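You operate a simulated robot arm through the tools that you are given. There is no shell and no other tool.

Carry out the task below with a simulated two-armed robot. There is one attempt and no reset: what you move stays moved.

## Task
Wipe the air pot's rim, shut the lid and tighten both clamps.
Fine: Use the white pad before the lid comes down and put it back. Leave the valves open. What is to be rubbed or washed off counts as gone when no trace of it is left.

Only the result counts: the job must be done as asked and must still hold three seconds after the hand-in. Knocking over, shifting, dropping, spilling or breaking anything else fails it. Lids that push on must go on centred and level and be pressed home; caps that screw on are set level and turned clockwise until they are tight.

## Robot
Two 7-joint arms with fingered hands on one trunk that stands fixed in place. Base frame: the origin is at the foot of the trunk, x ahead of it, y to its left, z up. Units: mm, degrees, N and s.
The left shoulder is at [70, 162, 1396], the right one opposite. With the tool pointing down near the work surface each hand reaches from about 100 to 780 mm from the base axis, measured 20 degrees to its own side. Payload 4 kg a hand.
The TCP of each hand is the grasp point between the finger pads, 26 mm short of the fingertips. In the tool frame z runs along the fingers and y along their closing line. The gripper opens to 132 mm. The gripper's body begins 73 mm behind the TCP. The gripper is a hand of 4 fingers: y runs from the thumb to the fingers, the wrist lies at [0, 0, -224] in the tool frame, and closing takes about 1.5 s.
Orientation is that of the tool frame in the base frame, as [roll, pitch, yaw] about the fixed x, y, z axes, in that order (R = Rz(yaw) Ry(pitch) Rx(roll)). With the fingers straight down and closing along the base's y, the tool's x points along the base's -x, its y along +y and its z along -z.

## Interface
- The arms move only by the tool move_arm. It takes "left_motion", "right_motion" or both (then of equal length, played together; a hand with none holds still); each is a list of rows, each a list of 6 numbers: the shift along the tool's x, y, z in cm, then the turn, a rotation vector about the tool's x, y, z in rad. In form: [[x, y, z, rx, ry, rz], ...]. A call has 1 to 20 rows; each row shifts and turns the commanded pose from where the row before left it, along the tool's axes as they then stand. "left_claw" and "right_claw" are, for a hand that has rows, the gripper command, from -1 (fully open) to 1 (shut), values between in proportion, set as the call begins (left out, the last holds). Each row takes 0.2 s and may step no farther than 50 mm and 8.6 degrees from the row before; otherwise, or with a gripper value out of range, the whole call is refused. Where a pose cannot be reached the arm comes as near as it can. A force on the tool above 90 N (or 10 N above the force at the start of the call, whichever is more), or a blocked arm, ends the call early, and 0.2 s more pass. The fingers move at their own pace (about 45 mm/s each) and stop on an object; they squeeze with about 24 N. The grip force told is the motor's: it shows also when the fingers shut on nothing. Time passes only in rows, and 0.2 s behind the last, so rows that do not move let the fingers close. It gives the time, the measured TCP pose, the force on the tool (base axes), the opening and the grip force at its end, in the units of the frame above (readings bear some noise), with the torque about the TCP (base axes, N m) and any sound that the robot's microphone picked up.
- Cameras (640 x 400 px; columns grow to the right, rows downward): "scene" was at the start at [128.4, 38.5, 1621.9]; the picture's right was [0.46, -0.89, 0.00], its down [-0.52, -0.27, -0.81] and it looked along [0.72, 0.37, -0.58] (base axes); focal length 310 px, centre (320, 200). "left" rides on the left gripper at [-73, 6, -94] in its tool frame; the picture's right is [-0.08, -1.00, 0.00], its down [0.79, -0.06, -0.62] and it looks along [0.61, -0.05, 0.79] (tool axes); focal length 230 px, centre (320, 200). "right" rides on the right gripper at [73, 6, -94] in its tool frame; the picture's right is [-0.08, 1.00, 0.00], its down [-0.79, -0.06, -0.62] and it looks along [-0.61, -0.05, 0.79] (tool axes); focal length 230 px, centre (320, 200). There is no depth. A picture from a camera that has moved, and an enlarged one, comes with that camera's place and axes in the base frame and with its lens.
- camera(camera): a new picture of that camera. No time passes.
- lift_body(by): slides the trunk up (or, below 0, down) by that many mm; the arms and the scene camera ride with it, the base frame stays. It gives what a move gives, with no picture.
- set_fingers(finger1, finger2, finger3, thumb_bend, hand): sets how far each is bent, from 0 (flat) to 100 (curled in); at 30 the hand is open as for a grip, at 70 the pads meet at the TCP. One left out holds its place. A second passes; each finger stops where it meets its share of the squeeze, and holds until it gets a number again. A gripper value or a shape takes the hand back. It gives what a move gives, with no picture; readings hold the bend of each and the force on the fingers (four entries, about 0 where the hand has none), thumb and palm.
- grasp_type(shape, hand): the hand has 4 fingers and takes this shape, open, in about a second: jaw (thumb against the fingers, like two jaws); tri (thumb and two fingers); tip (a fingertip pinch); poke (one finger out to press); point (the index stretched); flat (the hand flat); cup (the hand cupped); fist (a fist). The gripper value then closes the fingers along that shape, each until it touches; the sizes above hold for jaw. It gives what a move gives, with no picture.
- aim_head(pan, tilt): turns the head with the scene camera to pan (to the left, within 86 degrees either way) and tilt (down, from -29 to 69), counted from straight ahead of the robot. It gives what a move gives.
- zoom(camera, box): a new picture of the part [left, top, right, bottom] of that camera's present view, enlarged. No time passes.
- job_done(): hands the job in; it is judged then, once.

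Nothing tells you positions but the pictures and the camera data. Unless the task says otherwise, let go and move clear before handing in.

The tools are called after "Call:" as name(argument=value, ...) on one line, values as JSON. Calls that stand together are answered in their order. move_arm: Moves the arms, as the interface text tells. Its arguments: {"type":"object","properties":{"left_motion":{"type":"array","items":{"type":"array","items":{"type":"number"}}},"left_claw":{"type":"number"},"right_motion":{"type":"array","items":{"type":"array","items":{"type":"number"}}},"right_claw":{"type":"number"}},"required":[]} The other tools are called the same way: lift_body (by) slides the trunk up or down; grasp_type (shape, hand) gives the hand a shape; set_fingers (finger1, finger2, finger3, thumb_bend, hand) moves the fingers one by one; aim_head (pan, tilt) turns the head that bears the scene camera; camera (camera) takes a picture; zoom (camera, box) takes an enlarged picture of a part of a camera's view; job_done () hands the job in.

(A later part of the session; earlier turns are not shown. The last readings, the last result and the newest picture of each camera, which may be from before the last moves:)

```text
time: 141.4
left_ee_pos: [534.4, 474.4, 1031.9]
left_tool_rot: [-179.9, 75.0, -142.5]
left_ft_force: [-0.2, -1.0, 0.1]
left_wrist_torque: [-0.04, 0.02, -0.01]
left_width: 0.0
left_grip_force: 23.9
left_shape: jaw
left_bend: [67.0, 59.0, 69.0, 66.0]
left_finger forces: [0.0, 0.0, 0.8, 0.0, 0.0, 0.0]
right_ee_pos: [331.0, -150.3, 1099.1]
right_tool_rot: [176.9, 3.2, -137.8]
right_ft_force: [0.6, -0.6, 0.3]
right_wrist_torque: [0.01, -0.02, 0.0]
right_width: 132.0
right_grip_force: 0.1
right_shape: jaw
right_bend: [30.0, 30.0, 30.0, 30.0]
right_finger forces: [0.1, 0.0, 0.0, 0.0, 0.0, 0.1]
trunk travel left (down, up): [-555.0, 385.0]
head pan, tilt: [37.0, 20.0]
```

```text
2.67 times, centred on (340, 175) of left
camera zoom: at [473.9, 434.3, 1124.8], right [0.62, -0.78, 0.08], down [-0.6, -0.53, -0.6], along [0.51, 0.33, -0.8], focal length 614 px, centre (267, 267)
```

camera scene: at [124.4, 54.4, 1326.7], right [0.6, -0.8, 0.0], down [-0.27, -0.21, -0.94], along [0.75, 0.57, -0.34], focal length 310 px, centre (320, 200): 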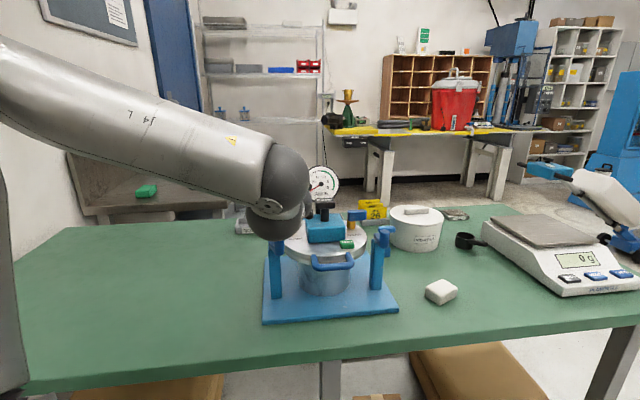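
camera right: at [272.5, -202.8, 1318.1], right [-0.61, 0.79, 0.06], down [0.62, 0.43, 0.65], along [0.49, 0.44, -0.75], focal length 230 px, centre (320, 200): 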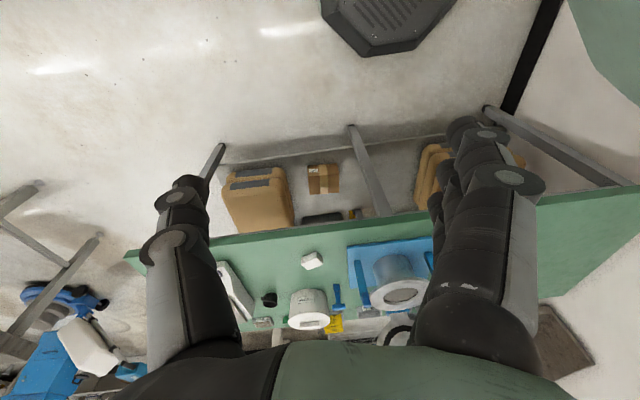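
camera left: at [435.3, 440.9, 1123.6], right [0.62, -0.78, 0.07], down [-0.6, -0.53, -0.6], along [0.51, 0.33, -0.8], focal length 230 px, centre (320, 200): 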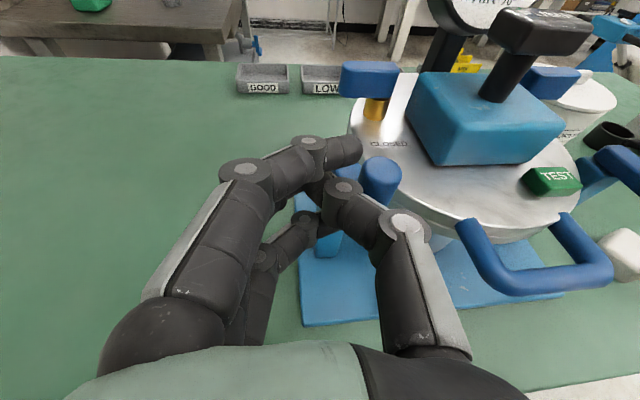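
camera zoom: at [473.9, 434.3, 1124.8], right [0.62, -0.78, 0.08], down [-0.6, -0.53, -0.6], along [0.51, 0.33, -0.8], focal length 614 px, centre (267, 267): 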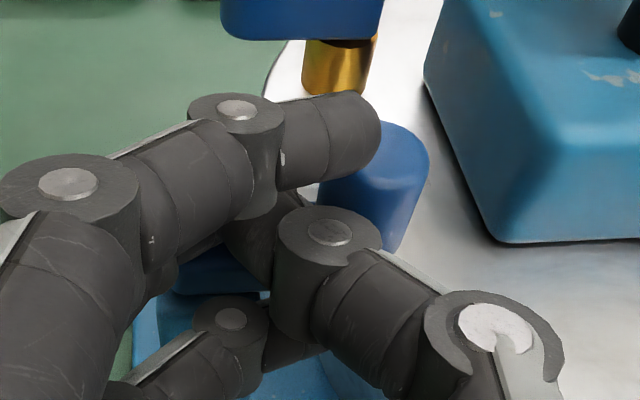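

The lever is now nearly fully inward (about 84°), still with little force. I'll keep pushing to find where it tightens.

Call:
move_arm(left_motion=[[-0.205, 0.05, 0.766, 0, 0, 0]])

Call:
zoom(camera="left", box=[240, 100, 440, 250])

Call:
move_arm(left_motion=[[-0.205, 0.15, 0.766, 0, 0, 0]])

Call:
zoom(camera="left", box=[240, 100, 440, 250])

```text
time: 141.8
left_ee_pos: [537.3, 479.1, 1031.6]
left_tool_rot: [179.9, 74.9, -142.8]
left_ft_force: [-9.5, -5.2, -2.7]
left_wrist_torque: [-0.11, 0.26, -0.21]
left_width: 0.1
left_grip_force: 23.7
left_shape: jaw
left_bend: [67.0, 59.0, 72.0, 66.0]
left_finger forces: [0.1, 0.0, 10.7, 0.0, 0.0, 0.0]
right_ee_pos: [327.4, -150.4, 1099.4]
right_tool_rot: [177.0, 3.2, -137.7]
right_ft_force: [-0.9, -0.8, -0.2]
right_wrist_torque: [-0.01, -0.03, 0.0]
right_width: 132.1
right_grip_force: 0.1
right_shape: jaw
right_bend: [30.0, 30.0, 30.0, 30.0]
right_finger forces: [0.0, 0.0, 0.0, 0.0, 0.0, 0.0]
trunk travel left (down, up): [-555.0, 385.0]
head pan, tilt: [37.0, 20.0]
```

```text
2.67 times, centred on (340, 175) of left
camera zoom: at [477.8, 439.0, 1125.1], right [0.62, -0.78, 0.07], down [-0.6, -0.53, -0.6], along [0.51, 0.33, -0.8], focal length 614 px, centre (267, 267)
```

zoom: 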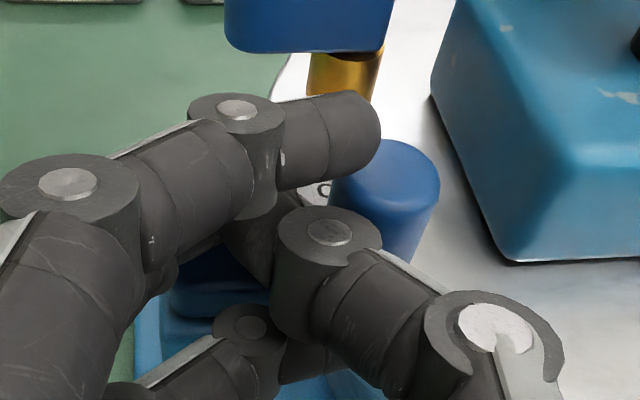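

```text
time: 142.2
left_ee_pos: [542.0, 485.2, 1031.6]
left_tool_rot: [179.8, 74.8, -142.8]
left_ft_force: [-22.1, -12.4, -6.4]
left_wrist_torque: [-0.15, 0.44, -0.49]
left_width: 0.2
left_grip_force: 23.7
left_shape: jaw
left_bend: [67.0, 58.0, 74.0, 66.0]
left_finger forces: [0.0, 0.0, 21.5, 0.1, 2.6, 0.1]
right_ee_pos: [325.7, -152.1, 1099.3]
right_tool_rot: [177.0, 3.4, -137.6]
right_ft_force: [0.1, 0.2, -0.6]
right_wrist_torque: [-0.01, 0.03, -0.02]
right_width: 132.0
right_grip_force: 0.0
right_shape: jaw
right_bend: [30.0, 30.0, 30.0, 30.0]
right_finger forces: [0.0, 0.0, 0.0, 0.0, 0.0, 0.0]
trunk travel left (down, up): [-555.0, 385.0]
head pan, tilt: [37.0, 20.0]
```

```text
2.67 times, centred on (340, 175) of left
camera zoom: at [481.5, 444.1, 1125.5], right [0.62, -0.78, 0.07], down [-0.6, -0.53, -0.6], along [0.51, 0.33, -0.8], focal length 614 px, centre (267, 267)
```

zoom: 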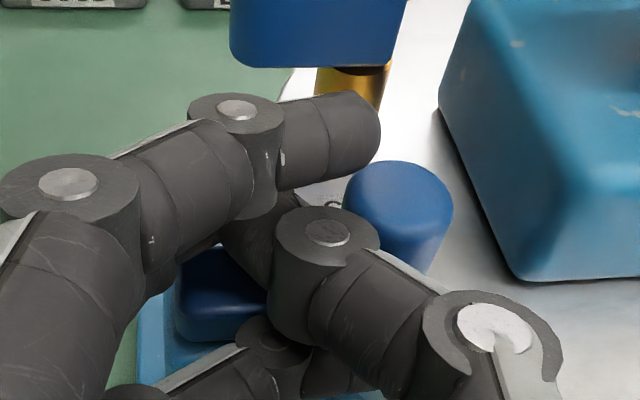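

The lever stands at about 90°, but now the lower finger is pressing on the bar itself near the pivot. I'll back off, rise a little, and push squarely on the knob from the front to see whether it tightens.

Call:
move_arm(left_motion=[[-0.55, 0, -3.77, 0, 0, 0], [0, -3.1, 0, 0, 0, 0]])

Call:
camera(camera="left")

Call:
zoom(camera="left", box=[230, 100, 430, 250])

```text
time: 142.8
left_ee_pos: [539.1, 441.0, 1043.7]
left_tool_rot: [179.7, 74.9, -142.9]
left_ft_force: [0.1, -0.8, -1.0]
left_wrist_torque: [0.0, 0.02, 0.02]
left_width: 0.0
left_grip_force: 23.9
left_shape: jaw
left_bend: [67.0, 58.0, 68.0, 66.0]
left_finger forces: [0.0, 0.0, 0.0, 0.0, 0.0, 0.1]
right_ee_pos: [331.5, -151.4, 1097.5]
right_tool_rot: [176.8, 3.0, -137.9]
right_ft_force: [-0.8, -0.2, -0.5]
right_wrist_torque: [0.03, 0.05, 0.04]
right_width: 131.8
right_grip_force: 0.1
right_shape: jaw
right_bend: [30.0, 30.0, 30.0, 30.0]
right_finger forces: [0.0, 0.1, 0.0, 0.0, 0.0, 0.0]
trunk travel left (down, up): [-555.0, 385.0]
head pan, tilt: [37.0, 20.0]
```

```text
taken
camera left: at [477.7, 398.8, 1139.0], right [0.62, -0.78, 0.07], down [-0.6, -0.53, -0.6], along [0.51, 0.33, -0.8], focal length 230 px, centre (320, 200)
```

left: 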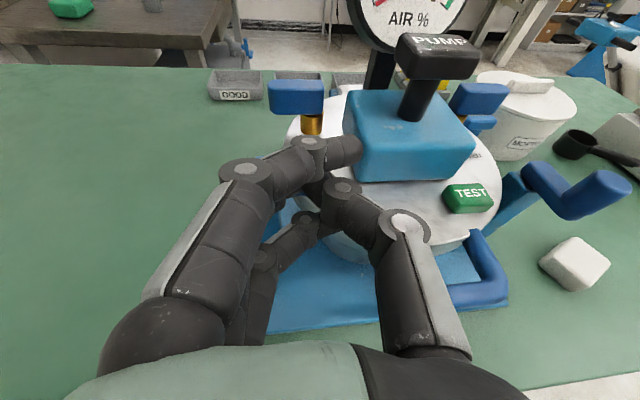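

```text
2.67 times, centred on (330, 175) of left
camera zoom: at [477.7, 398.8, 1139.0], right [0.62, -0.78, 0.07], down [-0.6, -0.53, -0.6], along [0.51, 0.33, -0.8], focal length 614 px, centre (293, 267)
```

zoom: 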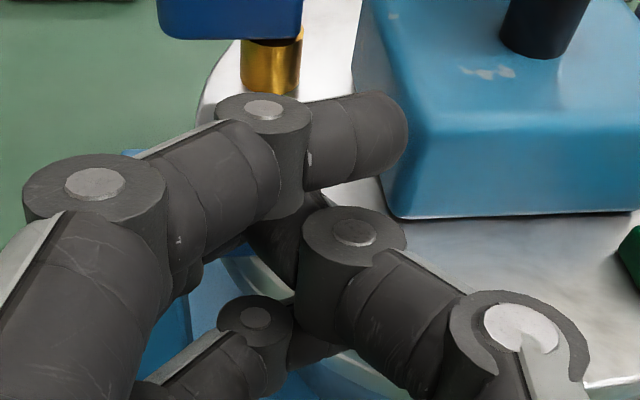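

The hand hides the clamp now. I'll rise to look at the lever.

Call:
move_arm(left_motion=[[-3.87, 0, -1.03, 0, 0, 0], [-3.0, -1.5, -2.5, 0, 0, 0], [0, -3.5, 0, 0, 0, 0]])

Call:
camera(camera="left")

Call:
zoom(camera="left", box=[200, 80, 400, 250])

Call:
zoom(camera="scene", box=[255, 200, 405, 330])

```text
time: 143.6
left_ee_pos: [556.6, 393.2, 1119.9]
left_tool_rot: [-179.9, 74.6, -142.9]
left_ft_force: [0.0, -0.3, 0.0]
left_wrist_torque: [-0.01, 0.02, -0.01]
left_width: 0.0
left_grip_force: 23.8
left_shape: jaw
left_bend: [67.0, 58.0, 68.0, 66.0]
left_finger forces: [0.0, 0.1, 0.0, 0.1, 0.1, 0.0]
left hand out of reach, approached as far as the arm can: row 3
right_ee_pos: [331.6, -149.4, 1097.3]
right_tool_rot: [176.9, 3.0, -137.7]
right_ft_force: [1.1, -0.2, 0.1]
right_wrist_torque: [-0.02, 0.02, -0.01]
right_width: 132.0
right_grip_force: 0.0
right_shape: jaw
right_bend: [30.0, 30.0, 30.0, 30.0]
right_finger forces: [0.0, 0.0, 0.1, 0.0, 0.0, 0.0]
trunk travel left (down, up): [-555.0, 385.0]
head pan, tilt: [37.0, 20.0]
```

```text
taken
camera left: at [496.6, 354.0, 1214.4], right [0.62, -0.78, 0.07], down [-0.6, -0.53, -0.59], along [0.5, 0.32, -0.8], focal length 230 px, centre (320, 200)
```

left: 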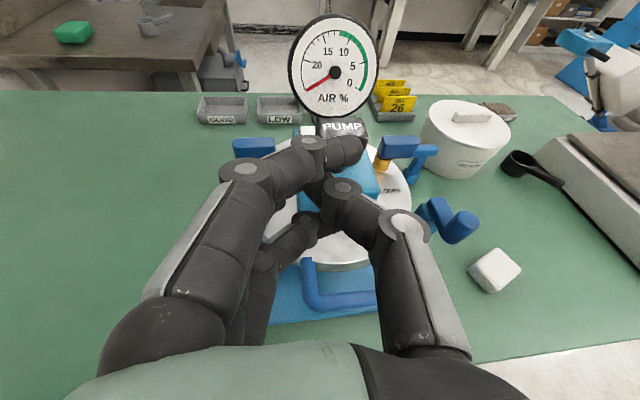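

```text
2.35 times, centred on (300, 165) of left
camera zoom: at [496.6, 354.0, 1214.4], right [0.62, -0.78, 0.07], down [-0.6, -0.53, -0.59], along [0.5, 0.32, -0.8], focal length 541 px, centre (367, 282)
```

zoom: 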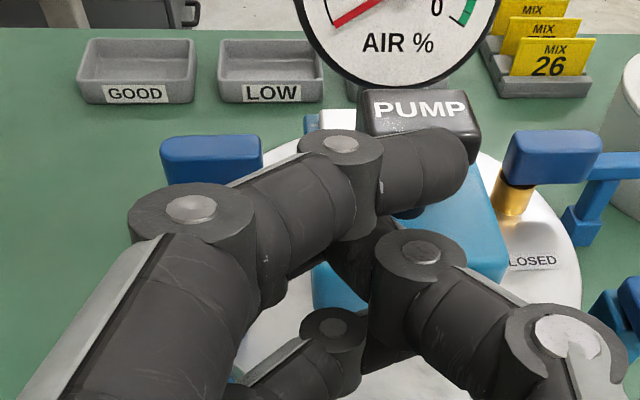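

```text
3.08 times, centred on (330, 265) of scene
camera zoom: at [127.3, 54.7, 1326.4], right [0.6, -0.8, 0.0], down [-0.28, -0.21, -0.94], along [0.75, 0.57, -0.34], focal length 953 px, centre (289, 0)
```

zoom: 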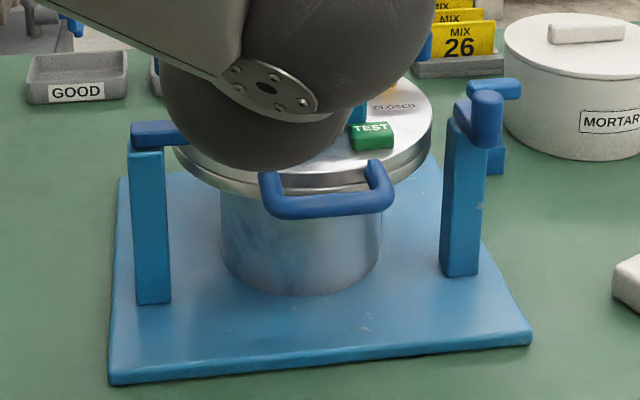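

The scene view shows the left lever now lying inward over the lid's edge. Next I'll move over to the right clamp, turning the hand toward straight ahead, and check the left one from the scene camera on the way.

Call:
move_arm(left_motion=[[-0.38, -4.39, 0.455, 0, 0, 0], [-0.38, -4.39, 0.455, 0, 0, 0], [-0.38, -4.39, 0.455, 0, 0, 0], [-0.38, -4.39, 0.455, 0, 0, 0], [0, 0, 0, 0.14, 0, 0.0376], [0, 0, 0, 0.14, 0, 0.0376], [0, 0, 0, 0.14, 0, 0.0376]])

Call:
camera(camera="left")

Call:
camera(camera="scene")

Call:
zoom(camera="scene", box=[255, 200, 405, 330])

```text
time: 145.2
left_ee_pos: [694.8, 366.3, 1139.1]
left_tool_rot: [-179.8, 74.8, -167.4]
left_ft_force: [0.1, -0.8, 1.0]
left_wrist_torque: [0.01, -0.02, -0.01]
left_width: 0.2
left_grip_force: 23.3
left_shape: jaw
left_bend: [67.0, 58.0, 68.0, 66.0]
left_finger forces: [0.0, 0.0, 0.0, 0.0, 0.1, 0.0]
left hand out of reach, approached as far as the arm can: row 1, 2, 3, 4
right_ee_pos: [329.6, -148.9, 1099.4]
right_tool_rot: [177.0, 3.0, -137.8]
right_ft_force: [0.4, 0.8, -0.6]
right_wrist_torque: [-0.01, 0.0, -0.02]
right_width: 132.0
right_grip_force: 0.1
right_shape: jaw
right_bend: [30.0, 30.0, 30.0, 30.0]
right_finger forces: [0.1, 0.1, 0.0, 0.1, 0.0, 0.1]
trunk travel left (down, up): [-555.0, 385.0]
head pan, tilt: [37.0, 20.0]
```

```text
taken
camera left: at [624.5, 354.5, 1233.1], right [0.23, -0.97, 0.08], down [-0.77, -0.23, -0.6], along [0.6, 0.08, -0.8], focal length 230 px, centre (320, 200)
```

left: 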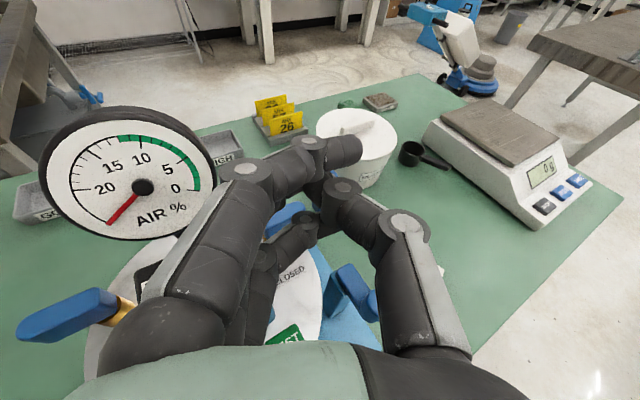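

```text
taken
camera scene: at [124.2, 55.9, 1326.7], right [0.6, -0.8, 0.0], down [-0.27, -0.21, -0.94], along [0.75, 0.57, -0.34], focal length 310 px, centre (320, 200)
```

scene: 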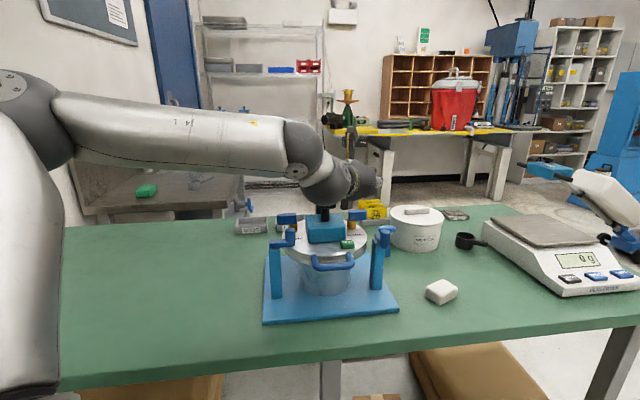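

```text
3.08 times, centred on (330, 265) of scene
camera zoom: at [124.2, 55.9, 1326.7], right [0.6, -0.8, 0.0], down [-0.27, -0.21, -0.94], along [0.75, 0.57, -0.34], focal length 953 px, centre (289, 0)
```

zoom: 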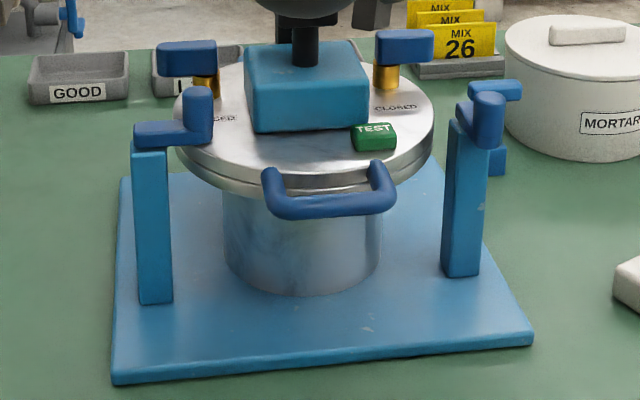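

The left lever now lies inward with its knob over the lid's edge. The hand ended up over the lid at (695, 366, 1139), clear of the gauge; I'll move it carefully to the right of the right clamp.

Call:
move_arm(left_motion=[[0.32, -3.13, -1.19, 0, 0, 0], [0.32, -3.13, -1.19, 0, 0, 0], [0.32, -3.13, -1.19, 0, 0, 0]])

Call:
camera(camera="left")

Call:
zoom(camera="scene", box=[255, 200, 405, 330])

```text
time: 146.0
left_ee_pos: [680.1, 263.5, 1138.4]
left_tool_rot: [-179.9, 74.8, -167.4]
left_ft_force: [-0.4, 0.6, 0.0]
left_wrist_torque: [0.03, -0.01, -0.02]
left_width: 0.0
left_grip_force: 24.2
left_shape: jaw
left_bend: [67.0, 58.0, 68.0, 66.0]
left_finger forces: [0.0, 0.0, 0.0, 0.1, 0.0, 0.0]
right_ee_pos: [331.9, -150.7, 1099.1]
right_tool_rot: [176.9, 3.1, -137.7]
right_ft_force: [1.0, -0.5, 1.1]
right_wrist_torque: [0.02, 0.01, 0.04]
right_width: 131.7
right_grip_force: 0.1
right_shape: jaw
right_bend: [30.0, 30.0, 30.0, 30.0]
right_finger forces: [0.0, 0.0, 0.0, 0.1, 0.1, 0.0]
trunk travel left (down, up): [-555.0, 385.0]
head pan, tilt: [37.0, 20.0]
```

```text
taken
camera left: at [610.4, 252.5, 1232.9], right [0.23, -0.97, 0.08], down [-0.77, -0.23, -0.6], along [0.6, 0.08, -0.8], focal length 230 px, centre (320, 200)
```

left: 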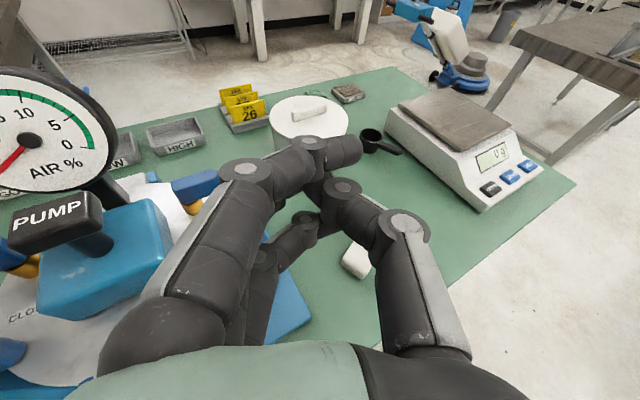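

```text
3.08 times, centred on (330, 265) of scene
camera zoom: at [125.8, 54.3, 1326.6], right [0.6, -0.8, 0.0], down [-0.27, -0.21, -0.94], along [0.75, 0.57, -0.34], focal length 953 px, centre (289, 0)
```

zoom: 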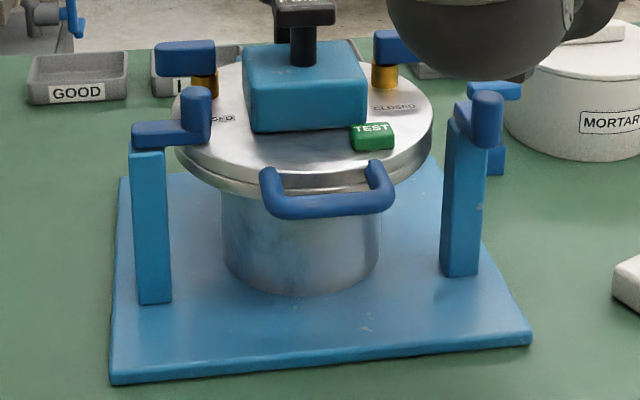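

The hand is beside the right clamp. I'll lower to knob height.

Call:
move_arm(left_motion=[[2.96, 0, 0.79, 0, 0, 0], [2.96, 0, 0.79, 0, 0, 0], [2.96, 0, 0.79, 0, 0, 0]])

Call:
camera(camera="left")

Call:
zoom(camera="scene", box=[310, 210, 430, 310])

```text
time: 146.8
left_ee_pos: [680.1, 263.3, 1049.6]
left_tool_rot: [-179.8, 75.0, -167.5]
left_ft_force: [-0.4, -0.5, 1.5]
left_wrist_torque: [0.05, 0.03, 0.01]
left_width: 0.0
left_grip_force: 24.0
left_shape: jaw
left_bend: [67.0, 58.0, 68.0, 66.0]
left_finger forces: [0.0, 1.4, 0.0, 0.1, 0.1, 0.1]
right_ee_pos: [330.3, -151.3, 1098.8]
right_tool_rot: [176.9, 3.1, -137.9]
right_ft_force: [0.2, 0.8, 0.5]
right_wrist_torque: [0.0, 0.0, 0.0]
right_width: 131.9
right_grip_force: 0.0
right_shape: jaw
right_bend: [30.0, 30.0, 30.0, 30.0]
right_finger forces: [0.0, 0.1, 0.0, 0.1, 0.0, 0.1]
trunk travel left (down, up): [-555.0, 385.0]
head pan, tilt: [37.0, 20.0]
```

```text
taken
camera left: at [609.2, 251.7, 1142.9], right [0.23, -0.97, 0.08], down [-0.77, -0.23, -0.6], along [0.6, 0.08, -0.8], focal length 230 px, centre (320, 200)
```

left: 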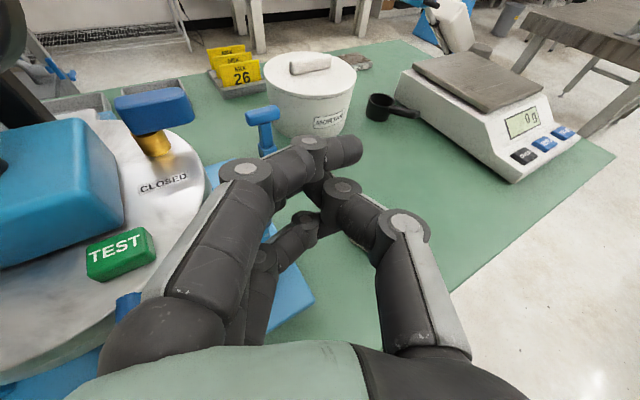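

```text
4.00 times, centred on (370, 260) of scene
camera zoom: at [124.9, 54.2, 1326.8], right [0.6, -0.8, 0.0], down [-0.27, -0.21, -0.94], along [0.75, 0.57, -0.34], focal length 1239 px, centre (120, -40)
```

zoom: 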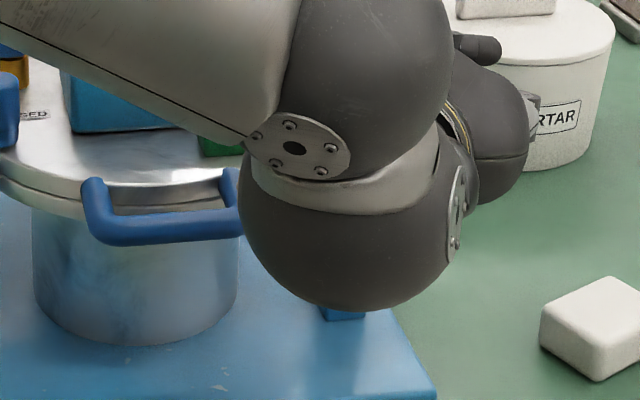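

I'll push left gently and watch for contact with the knob.

Call:
move_arm(left_motion=[[0, 0.5, 0, 0, 0, 0]])

Call:
move_arm(left_motion=[[0.05, 0.6, -0.2, 0, 0, 0]])

Call:
zoom(camera="left", box=[160, 100, 400, 280])

```text
time: 147.2
left_ee_pos: [679.2, 267.7, 1048.6]
left_tool_rot: [-179.8, 75.0, -167.3]
left_ft_force: [-1.8, -3.6, 4.0]
left_wrist_torque: [0.08, -0.01, 0.04]
left_width: 0.0
left_grip_force: 23.8
left_shape: jaw
left_bend: [67.0, 59.0, 68.0, 66.0]
left_finger forces: [0.1, 3.0, 0.0, 0.0, 0.1, 0.1]
right_ee_pos: [329.2, -150.5, 1099.8]
right_tool_rot: [176.9, 3.2, -137.8]
right_ft_force: [-0.3, 0.0, 0.5]
right_wrist_torque: [0.01, 0.0, 0.03]
right_width: 131.8
right_grip_force: 0.1
right_shape: jaw
right_bend: [30.0, 30.0, 30.0, 30.0]
right_finger forces: [0.0, 0.0, 0.0, 0.0, 0.1, 0.0]
trunk travel left (down, up): [-555.0, 385.0]
head pan, tilt: [37.0, 20.0]
```

```text
time: 147.6
left_ee_pos: [675.3, 272.7, 1050.1]
left_tool_rot: [180.0, 75.1, -167.4]
left_ft_force: [-2.6, -5.8, 6.6]
left_wrist_torque: [0.13, -0.05, 0.0]
left_width: 0.0
left_grip_force: 24.5
left_shape: jaw
left_bend: [67.0, 59.0, 68.0, 66.0]
left_finger forces: [0.1, 0.0, 0.1, 0.0, 0.0, 0.0]
right_ee_pos: [327.7, -151.5, 1099.3]
right_tool_rot: [176.9, 3.3, -137.8]
right_ft_force: [0.1, 0.4, 0.2]
right_wrist_torque: [-0.01, -0.01, 0.0]
right_width: 132.0
right_grip_force: 0.0
right_shape: jaw
right_bend: [30.0, 30.0, 30.0, 30.0]
right_finger forces: [0.1, 0.0, 0.1, 0.1, 0.0, 0.1]
trunk travel left (down, up): [-555.0, 385.0]
head pan, tilt: [37.0, 20.0]
```

```text
2.22 times, centred on (280, 190) of left
camera zoom: at [603.4, 261.1, 1143.7], right [0.23, -0.97, 0.08], down [-0.77, -0.23, -0.6], along [0.6, 0.08, -0.8], focal length 511 px, centre (409, 222)
```

zoom: 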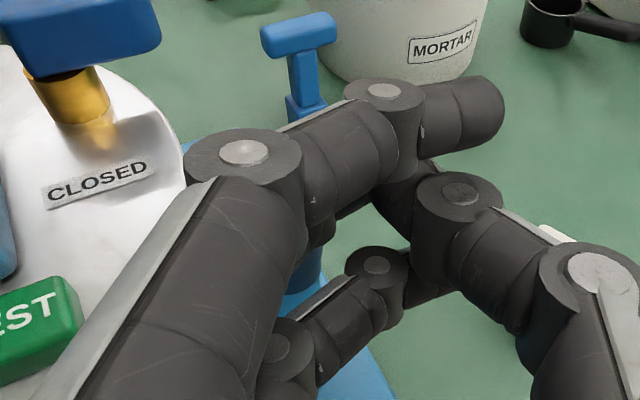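

The middle finger is riding on the knob's top edge. I'll back off a bit, lower 9 mm, and push again.

Call:
move_arm(left_motion=[[0, -1.2, 0, 0, 0, 0], [0.9, 0, 0.24, 0, 0, 0], [0, 0.9, -0.1, 0, 0, 0]])

Call:
move_arm(left_motion=[[0.05, 0.8, -0.2, 0, 0, 0]])

Call:
zoom(camera="left", box=[160, 100, 400, 280])

```text
time: 148.4
left_ee_pos: [672.1, 266.9, 1037.9]
left_tool_rot: [179.7, 74.7, -168.0]
left_ft_force: [-12.2, -13.4, -4.3]
left_wrist_torque: [-0.14, 0.05, 0.34]
left_width: 0.0
left_grip_force: 23.9
left_shape: jaw
left_bend: [67.0, 58.0, 68.0, 66.0]
left_finger forces: [0.0, 18.3, 0.0, 0.0, 0.0, 0.1]
right_ee_pos: [327.2, -152.9, 1098.8]
right_tool_rot: [176.9, 3.4, -137.7]
right_ft_force: [0.0, 0.9, -0.6]
right_wrist_torque: [0.01, 0.02, -0.02]
right_width: 132.0
right_grip_force: 0.0
right_shape: jaw
right_bend: [30.0, 30.0, 30.0, 30.0]
right_finger forces: [0.0, 0.0, 0.2, 0.1, 0.0, 0.1]
trunk travel left (down, up): [-555.0, 385.0]
head pan, tilt: [37.0, 20.0]
```

```text
time: 148.8
left_ee_pos: [670.0, 281.7, 1042.9]
left_tool_rot: [179.6, 75.4, -167.4]
left_ft_force: [-0.1, -1.2, 1.3]
left_wrist_torque: [0.01, 0.0, 0.03]
left_width: 0.2
left_grip_force: 23.5
left_shape: jaw
left_bend: [67.0, 57.0, 68.0, 67.0]
left_finger forces: [0.0, 0.8, 0.0, 0.0, 0.1, 0.1]
right_ee_pos: [327.4, -151.1, 1099.0]
right_tool_rot: [177.0, 3.3, -137.7]
right_ft_force: [0.4, 0.4, 1.1]
right_wrist_torque: [0.0, -0.03, -0.03]
right_width: 132.0
right_grip_force: 0.1
right_shape: jaw
right_bend: [30.0, 30.0, 30.0, 30.0]
right_finger forces: [0.0, 0.0, 0.1, 0.0, 0.0, 0.0]
trunk travel left (down, up): [-555.0, 385.0]
head pan, tilt: [37.0, 20.0]
```

```text
2.22 times, centred on (280, 190) of left
camera zoom: at [597.9, 269.6, 1136.2], right [0.24, -0.97, 0.07], down [-0.76, -0.24, -0.6], along [0.6, 0.09, -0.79], focal length 511 px, centre (409, 222)
```

zoom: 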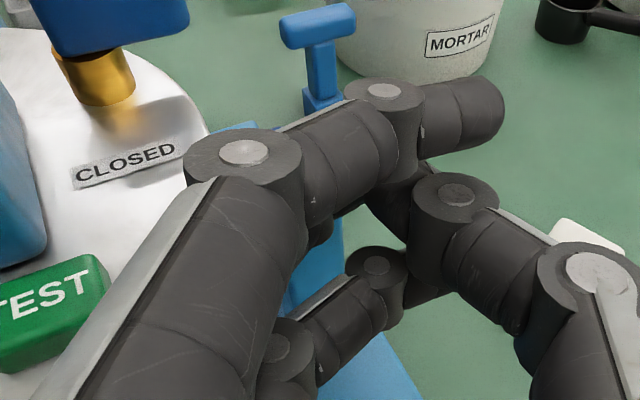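

After a brief peak the force dropped, so the lever is turning. I'll continue along its arc.

Call:
move_arm(left_motion=[[0.04, 0.87, -0.145, 0, 0, 0], [-0.023, 0.89, 0.087, 0, 0, 0]])

Call:
camera(camera="left")

Call:
move_arm(left_motion=[[-0.075, 0.84, 0.28, 0, 0, 0]])

Call:
zoom(camera="left", box=[160, 100, 400, 280])

```text
time: 149.4
left_ee_pos: [666.8, 298.1, 1038.3]
left_tool_rot: [-179.9, 74.9, -167.3]
left_ft_force: [-0.1, -0.6, 0.7]
left_wrist_torque: [0.01, 0.03, 0.0]
left_width: 0.0
left_grip_force: 23.5
left_shape: jaw
left_bend: [67.0, 57.0, 68.0, 67.0]
left_finger forces: [0.0, 0.7, 0.0, 0.0, 0.0, 0.1]
right_ee_pos: [329.7, -149.8, 1099.1]
right_tool_rot: [177.1, 3.0, -137.8]
right_ft_force: [0.5, -1.4, -1.2]
right_wrist_torque: [-0.02, 0.02, 0.0]
right_width: 132.0
right_grip_force: 0.0
right_shape: jaw
right_bend: [30.0, 30.0, 30.0, 30.0]
right_finger forces: [0.0, 0.0, 0.0, 0.1, 0.0, 0.1]
trunk travel left (down, up): [-555.0, 385.0]
head pan, tilt: [37.0, 20.0]
```

```text
taken
camera left: at [595.5, 286.3, 1133.0], right [0.24, -0.97, 0.08], down [-0.77, -0.23, -0.6], along [0.6, 0.08, -0.8], focal length 230 px, centre (320, 200)
```

left: 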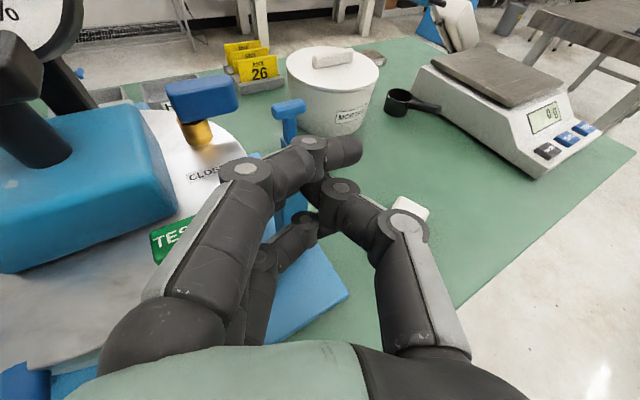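

```text
time: 149.8
left_ee_pos: [666.8, 305.7, 1039.2]
left_tool_rot: [-179.9, 75.0, -167.5]
left_ft_force: [-0.3, 0.0, -0.5]
left_wrist_torque: [0.0, 0.0, 0.04]
left_width: 0.1
left_grip_force: 24.4
left_shape: jaw
left_bend: [67.0, 57.0, 68.0, 67.0]
left_finger forces: [0.1, 0.0, 0.1, 0.0, 0.0, 0.0]
right_ee_pos: [329.4, -149.8, 1097.3]
right_tool_rot: [177.0, 3.1, -137.7]
right_ft_force: [0.8, -0.2, 0.6]
right_wrist_torque: [-0.03, 0.03, -0.01]
right_width: 132.0
right_grip_force: 0.2
right_shape: jaw
right_bend: [30.0, 30.0, 30.0, 30.0]
right_finger forces: [0.0, 0.0, 0.1, 0.1, 0.0, 0.0]
trunk travel left (down, up): [-555.0, 385.0]
head pan, tilt: [37.0, 20.0]
```

```text
2.22 times, centred on (280, 190) of left
camera zoom: at [596.1, 294.7, 1132.9], right [0.23, -0.97, 0.08], down [-0.77, -0.23, -0.6], along [0.6, 0.08, -0.8], focal length 511 px, centre (409, 222)
```

zoom: 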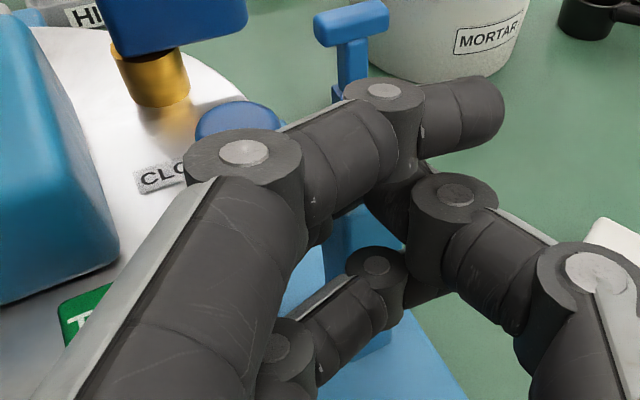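

The right lever has swung through to about 96°, its knob now over the lid near the "CLOSED" label. I'll press it a bit further in the tightening direction to find its stop.

Call:
move_arm(left_motion=[[0, 1.6, 0, 0, 0, 0], [-0.15, 0.5, 0.55, 0, 0, 0]])

Call:
zoom(camera="left", box=[160, 100, 400, 280])

```text
time: 150.4
left_ee_pos: [665.2, 320.3, 1039.8]
left_tool_rot: [179.7, 74.8, -168.2]
left_ft_force: [-18.9, -16.2, -3.9]
left_wrist_torque: [-0.13, 0.15, 0.24]
left_width: 0.1
left_grip_force: 24.1
left_shape: jaw
left_bend: [67.0, 58.0, 68.0, 67.0]
left_finger forces: [0.0, 0.0, 0.1, 0.0, 0.0, 0.0]
right_ee_pos: [327.7, -154.3, 1098.4]
right_tool_rot: [176.9, 3.3, -137.8]
right_ft_force: [-0.1, 0.6, 0.4]
right_wrist_torque: [0.01, 0.06, 0.04]
right_width: 131.9
right_grip_force: 0.0
right_shape: jaw
right_bend: [30.0, 30.0, 30.0, 30.0]
right_finger forces: [0.0, 0.0, 0.1, 0.0, 0.1, 0.0]
trunk travel left (down, up): [-555.0, 385.0]
head pan, tilt: [37.0, 20.0]
```

```text
2.22 times, centred on (280, 190) of left
camera zoom: at [595.1, 310.0, 1133.9], right [0.23, -0.97, 0.07], down [-0.77, -0.23, -0.6], along [0.59, 0.08, -0.8], focal length 511 px, centre (409, 222)
```

zoom: 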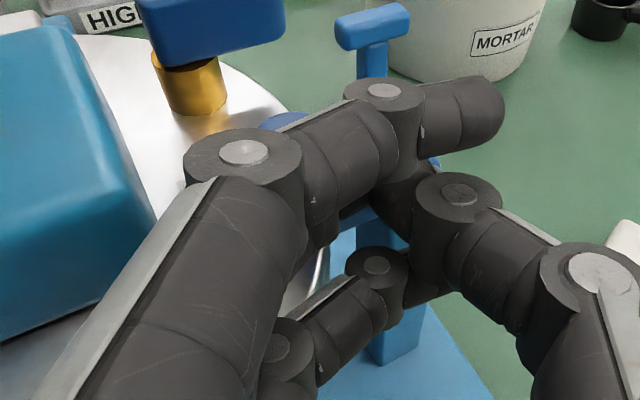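

That 25 N is the tips pressing on the post, not the knob, so I'll back off at once, rise and look at both levers.

Call:
move_arm(left_motion=[[0.5, -0.6, -2.0, 0, 0, 0], [-3.0, -0.5, -2.5, 0, 0, 0], [-3.9, 0, -1.5, 0, 0, 0], [-3.0, -2.5, -2.5, 0, 0, 0]])

Call:
camera(camera="left")

Call:
zoom(camera="scene", box=[255, 200, 405, 330])

```text
time: 151.4
left_ee_pos: [619.0, 277.9, 1151.2]
left_tool_rot: [179.8, 74.9, -167.7]
left_ft_force: [-0.3, -0.2, -0.3]
left_wrist_torque: [-0.02, 0.01, 0.0]
left_width: 0.0
left_grip_force: 24.5
left_shape: jaw
left_bend: [67.0, 57.0, 68.0, 67.0]
left_finger forces: [0.0, 0.0, 0.1, 0.1, 0.0, 0.1]
right_ee_pos: [329.5, -151.3, 1099.0]
right_tool_rot: [177.0, 3.4, -137.9]
right_ft_force: [-0.8, -1.3, 0.6]
right_wrist_torque: [0.02, -0.02, -0.01]
right_width: 131.9
right_grip_force: 0.0
right_shape: jaw
right_bend: [30.0, 30.0, 30.0, 30.0]
right_finger forces: [0.1, 0.0, 0.1, 0.1, 0.0, 0.0]
trunk travel left (down, up): [-555.0, 385.0]
head pan, tilt: [37.0, 20.0]
```

```text
taken
camera left: at [548.1, 266.8, 1245.9], right [0.24, -0.97, 0.07], down [-0.77, -0.23, -0.6], along [0.6, 0.08, -0.8], focal length 230 px, centre (320, 200)
```

left: 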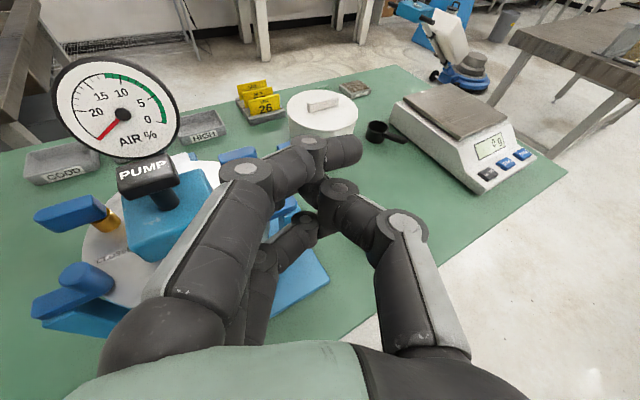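

```text
3.08 times, centred on (330, 265) of scene
camera zoom: at [124.1, 53.1, 1326.8], right [0.6, -0.8, 0.0], down [-0.27, -0.2, -0.94], along [0.75, 0.57, -0.34], focal length 953 px, centre (289, 0)
```

zoom: 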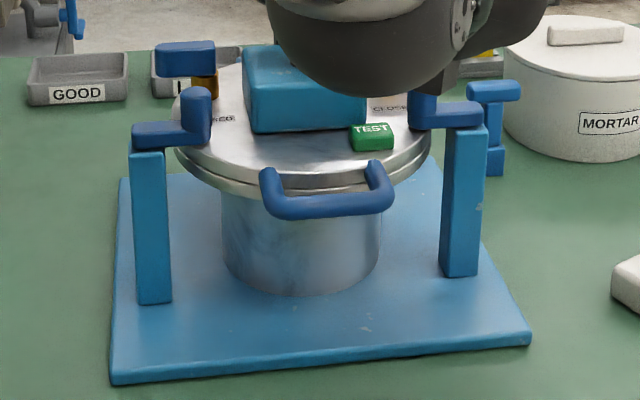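

Both levers point inward now. I'll take the arm well back so I can judge their angles precisely.

Call:
move_arm(left_motion=[[-1.0, -3.0, -3.5, 0, 0, 0], [-1.0, -3.0, -3.5, 0, 0, 0], [-1.0, -3.0, -3.5, 0, 0, 0]])

Call:
camera(camera="scene")

Call:
zoom(camera="scene", box=[260, 220, 330, 275])

Call:
zoom(camera="scene", box=[340, 215, 410, 270])

Call:
camera(camera="left")

```text
time: 152.2
left_ee_pos: [546.5, 201.4, 1212.4]
left_tool_rot: [-179.1, 74.9, -167.1]
left_ft_force: [-1.4, -0.4, -0.6]
left_wrist_torque: [0.01, 0.02, 0.0]
left_width: 0.0
left_grip_force: 23.9
left_shape: jaw
left_bend: [67.0, 57.0, 68.0, 67.0]
left_finger forces: [0.0, 0.1, 0.0, 0.1, 0.1, 0.0]
left hand out of reach, approached as far as the arm can: row 3
right_ee_pos: [327.4, -150.1, 1099.3]
right_tool_rot: [177.0, 3.2, -137.6]
right_ft_force: [0.8, 0.8, 0.3]
right_wrist_torque: [-0.02, -0.04, 0.0]
right_width: 131.7
right_grip_force: 0.0
right_shape: jaw
right_bend: [30.0, 30.0, 30.0, 30.0]
right_finger forces: [0.0, 0.1, 0.0, 0.0, 0.0, 0.0]
trunk travel left (down, up): [-555.0, 385.0]
head pan, tilt: [37.0, 20.0]
```

```text
taken
camera scene: at [122.0, 55.0, 1326.9], right [0.6, -0.8, 0.0], down [-0.27, -0.21, -0.94], along [0.75, 0.57, -0.34], focal length 310 px, centre (320, 200)
```

scene: 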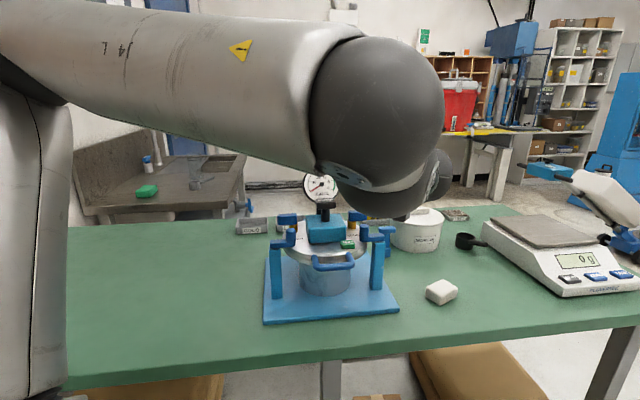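

```text
7.27 times, centred on (295, 248) of scene
camera zoom: at [122.0, 55.0, 1326.9], right [0.6, -0.8, 0.0], down [-0.27, -0.21, -0.94], along [0.75, 0.57, -0.34], focal length 2253 px, centre (502, -146)
```

zoom: 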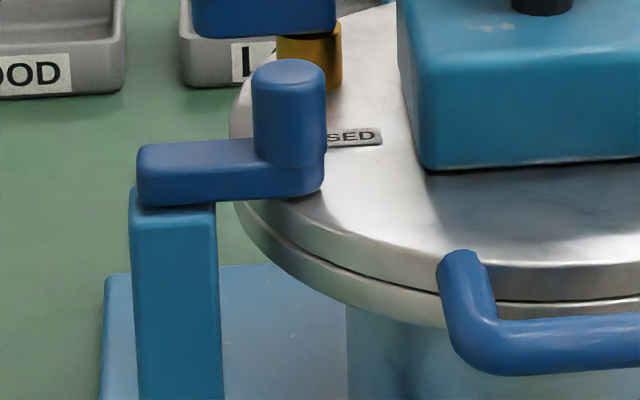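

```text
7.27 times, centred on (375, 242) of scene
camera zoom: at [122.0, 55.0, 1326.9], right [0.6, -0.8, 0.0], down [-0.27, -0.21, -0.94], along [0.75, 0.57, -0.34], focal length 2253 px, centre (-80, -109)
```

zoom: 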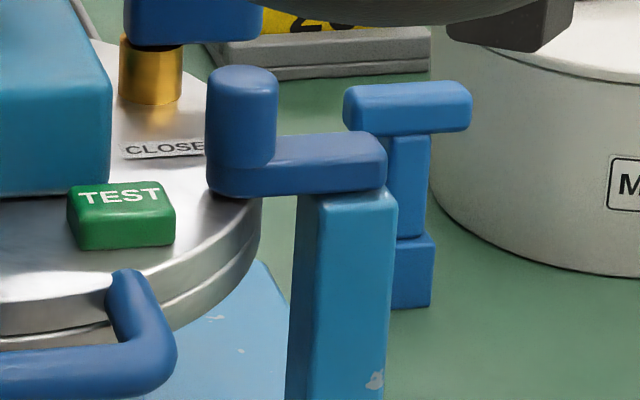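

```text
taken
camera left: at [475.5, 190.4, 1306.7], right [0.23, -0.97, 0.08], down [-0.77, -0.23, -0.6], along [0.6, 0.07, -0.8], focal length 230 px, centre (320, 200)
```

left: 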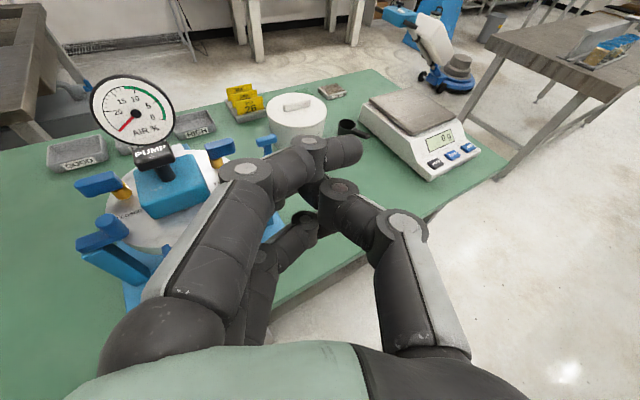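

Both levers now lie across the lid edge at about 90°. To be sure each is fully home, I'll press each knob again from the front, touching only the knob. First back to the left one.

Call:
move_arm(left_motion=[[0.82, 3.8, 0.8, 0, 0, 0], [0.82, 3.8, 0.8, 0, 0, 0], [0.82, 3.8, 0.8, 0, 0, 0], [0.82, 3.8, 0.8, 0, 0, 0], [0.82, 3.8, 0.8, 0, 0, 0], [0.82, 3.8, 0.8, 0, 0, 0], [0, 0, 0, -0.135, 0, -0.0363], [0, 0, 0, -0.135, 0, -0.0363], [0, 0, 0, -0.135, 0, -0.0363]])

Call:
camera(camera="left")

```text
time: 154.2
left_ee_pos: [532.9, 428.7, 1150.9]
left_tool_rot: [179.5, 74.9, -144.1]
left_ft_force: [0.2, -0.3, -0.1]
left_wrist_torque: [0.0, 0.03, 0.02]
left_width: 0.0
left_grip_force: 24.3
left_shape: jaw
left_bend: [67.0, 57.0, 68.0, 67.0]
left_finger forces: [0.0, 0.0, 0.1, 0.1, 0.0, 0.0]
right_ee_pos: [331.3, -152.2, 1099.4]
right_tool_rot: [176.8, 3.1, -137.9]
right_ft_force: [-0.1, -1.0, 0.4]
right_wrist_torque: [0.03, 0.05, -0.02]
right_width: 131.7
right_grip_force: 0.1
right_shape: jaw
right_bend: [30.0, 30.0, 30.0, 30.0]
right_finger forces: [0.1, 0.0, 0.0, 0.1, 0.1, 0.0]
trunk travel left (down, up): [-555.0, 385.0]
head pan, tilt: [37.0, 20.0]
```

```text
taken
camera left: at [473.8, 388.8, 1245.5], right [0.61, -0.79, 0.07], down [-0.61, -0.52, -0.6], along [0.51, 0.32, -0.8], focal length 230 px, centre (320, 200)
```

left: 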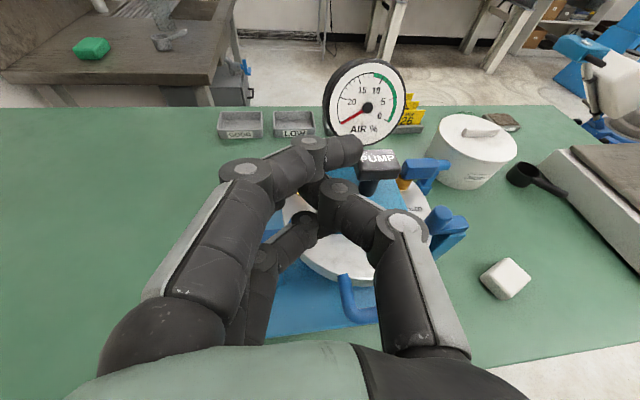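

I'll lower in front of the left knob.

Call:
move_arm(left_motion=[[3.55, 0.2, 0.95, 0, 0, 0], [3.55, 0.2, 0.95, 0, 0, 0], [3.55, 0.2, 0.95, 0, 0, 0]])

Call:
move_arm(left_motion=[[-0.26, 0, 0.97, 0, 0, 0]])

Call:
move_arm(left_motion=[[-0.13, 0, 0.48, 0, 0, 0]])

Call:
zoom(camera="scene", box=[260, 220, 330, 275])

```text
time: 155.0
left_ee_pos: [530.9, 435.5, 1039.8]
left_tool_rot: [-179.8, 74.9, -143.5]
left_ft_force: [-0.1, 0.1, -0.2]
left_wrist_torque: [0.03, -0.01, -0.02]
left_width: 0.2
left_grip_force: 24.3
left_shape: jaw
left_bend: [67.0, 57.0, 68.0, 67.0]
left_finger forces: [0.0, 0.1, 0.0, 0.0, 0.0, 0.0]
right_ee_pos: [331.9, -150.6, 1098.1]
right_tool_rot: [176.9, 3.1, -137.6]
right_ft_force: [-0.7, 1.4, -0.6]
right_wrist_torque: [-0.05, 0.02, 0.01]
right_width: 131.7
right_grip_force: 0.0
right_shape: jaw
right_bend: [30.0, 30.0, 30.0, 30.0]
right_finger forces: [0.0, 0.1, 0.0, 0.0, 0.0, 0.1]
trunk travel left (down, up): [-555.0, 385.0]
head pan, tilt: [37.0, 20.0]
```

```text
time: 155.4
left_ee_pos: [538.6, 441.1, 1041.2]
left_tool_rot: [-179.9, 74.9, -143.3]
left_ft_force: [-0.1, -0.1, 0.5]
left_wrist_torque: [-0.04, 0.04, 0.0]
left_width: 0.0
left_grip_force: 23.6
left_shape: jaw
left_bend: [67.0, 57.0, 68.0, 67.0]
left_finger forces: [0.0, 0.0, 0.0, 0.1, 0.1, 0.1]
right_ee_pos: [330.4, -149.0, 1099.3]
right_tool_rot: [177.0, 3.1, -137.8]
right_ft_force: [0.3, -0.3, 0.1]
right_wrist_torque: [-0.03, 0.05, 0.04]
right_width: 132.0
right_grip_force: 0.1
right_shape: jaw
right_bend: [30.0, 30.0, 30.0, 30.0]
right_finger forces: [0.0, 0.0, 0.0, 0.0, 0.0, 0.0]
trunk travel left (down, up): [-555.0, 385.0]
head pan, tilt: [37.0, 20.0]
```

```text
time: 155.8
left_ee_pos: [540.3, 443.2, 1042.3]
left_tool_rot: [180.0, 74.9, -143.4]
left_ft_force: [-11.4, -3.2, -0.7]
left_wrist_torque: [-0.02, 0.05, 0.27]
left_width: 0.1
left_grip_force: 24.0
left_shape: jaw
left_bend: [67.0, 57.0, 68.0, 67.0]
left_finger forces: [0.0, 0.1, 0.0, 0.1, 0.0, 0.0]
right_ee_pos: [327.3, -149.8, 1098.3]
right_tool_rot: [177.1, 3.2, -137.8]
right_ft_force: [0.8, 0.3, -0.3]
right_wrist_torque: [-0.01, 0.02, 0.01]
right_width: 132.0
right_grip_force: 0.1
right_shape: jaw
right_bend: [30.0, 30.0, 30.0, 30.0]
right_finger forces: [0.0, 0.1, 0.0, 0.0, 0.0, 0.1]
trunk travel left (down, up): [-555.0, 385.0]
head pan, tilt: [37.0, 20.0]
```

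```text
7.27 times, centred on (295, 248) of scene
camera zoom: at [122.5, 54.3, 1326.9], right [0.6, -0.8, 0.0], down [-0.27, -0.21, -0.94], along [0.75, 0.57, -0.34], focal length 2253 px, centre (502, -146)
```

zoom: 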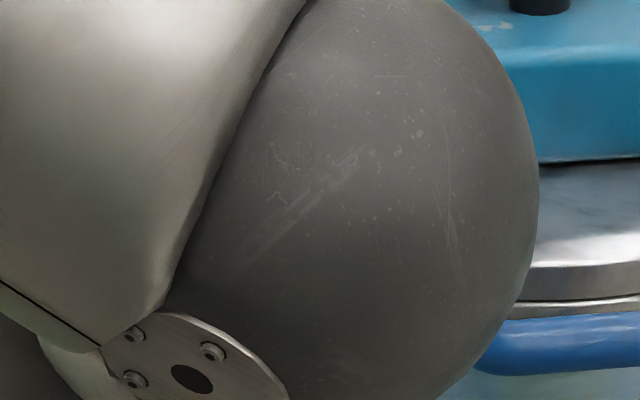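

Contact with the knob at about 12 N. I'll push a few millimetres more to see if it gives.

Call:
move_arm(left_motion=[[-0.13, 0, 0.48, 0, 0, 0]])

Call:
move_arm(left_motion=[[-0.13, 0, 0.48, 0, 0, 0]])

Call:
zoom(camera="left", box=[220, 100, 420, 250])

```text
time: 156.2
left_ee_pos: [540.7, 444.3, 1041.8]
left_tool_rot: [180.0, 74.9, -143.6]
left_ft_force: [-26.5, -9.0, -3.7]
left_wrist_torque: [-0.13, 0.18, 0.64]
left_width: 0.0
left_grip_force: 23.8
left_shape: jaw
left_bend: [67.0, 60.0, 68.0, 67.0]
left_finger forces: [0.1, 37.0, 0.0, 0.0, 0.0, 0.0]
right_ee_pos: [325.7, -151.3, 1098.8]
right_tool_rot: [177.0, 3.2, -137.8]
right_ft_force: [-0.3, 0.5, 0.3]
right_wrist_torque: [0.0, 0.02, 0.04]
right_width: 131.7
right_grip_force: 0.1
right_shape: jaw
right_bend: [30.0, 30.0, 30.0, 30.0]
right_finger forces: [0.1, 0.0, 0.0, 0.0, 0.0, 0.0]
trunk travel left (down, up): [-555.0, 385.0]
head pan, tilt: [37.0, 20.0]
```

```text
time: 156.6
left_ee_pos: [545.0, 448.7, 1043.8]
left_tool_rot: [-179.8, 75.2, -143.3]
left_ft_force: [-30.6, -6.0, 3.2]
left_wrist_torque: [0.06, 0.11, 0.86]
left_width: 0.0
left_grip_force: 24.0
left_shape: jaw
left_bend: [67.0, 61.0, 68.0, 68.0]
left_finger forces: [0.0, 39.0, 0.1, 0.0, 0.0, 0.0]
right_ee_pos: [325.0, -151.2, 1100.2]
right_tool_rot: [177.1, 3.4, -137.8]
right_ft_force: [0.5, 0.1, -0.6]
right_wrist_torque: [-0.01, -0.01, 0.0]
right_width: 131.9
right_grip_force: 0.0
right_shape: jaw
right_bend: [30.0, 30.0, 30.0, 30.0]
right_finger forces: [0.1, 0.1, 0.0, 0.1, 0.1, 0.1]
trunk travel left (down, up): [-555.0, 385.0]
head pan, tilt: [37.0, 20.0]
```

```text
2.67 times, centred on (320, 175) of left
camera zoom: at [484.3, 408.5, 1138.0], right [0.61, -0.79, 0.08], down [-0.6, -0.52, -0.6], along [0.51, 0.32, -0.8], focal length 614 px, centre (320, 267)
```

zoom: 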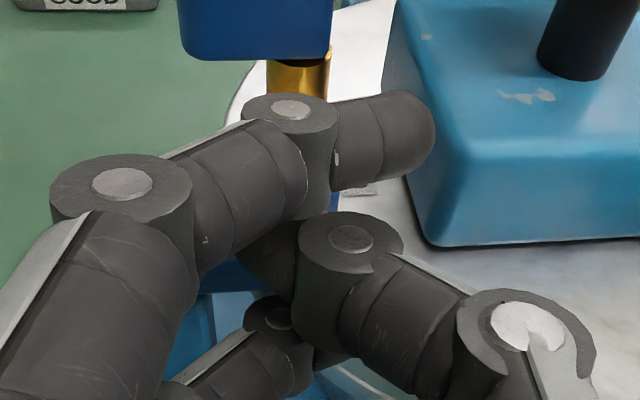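

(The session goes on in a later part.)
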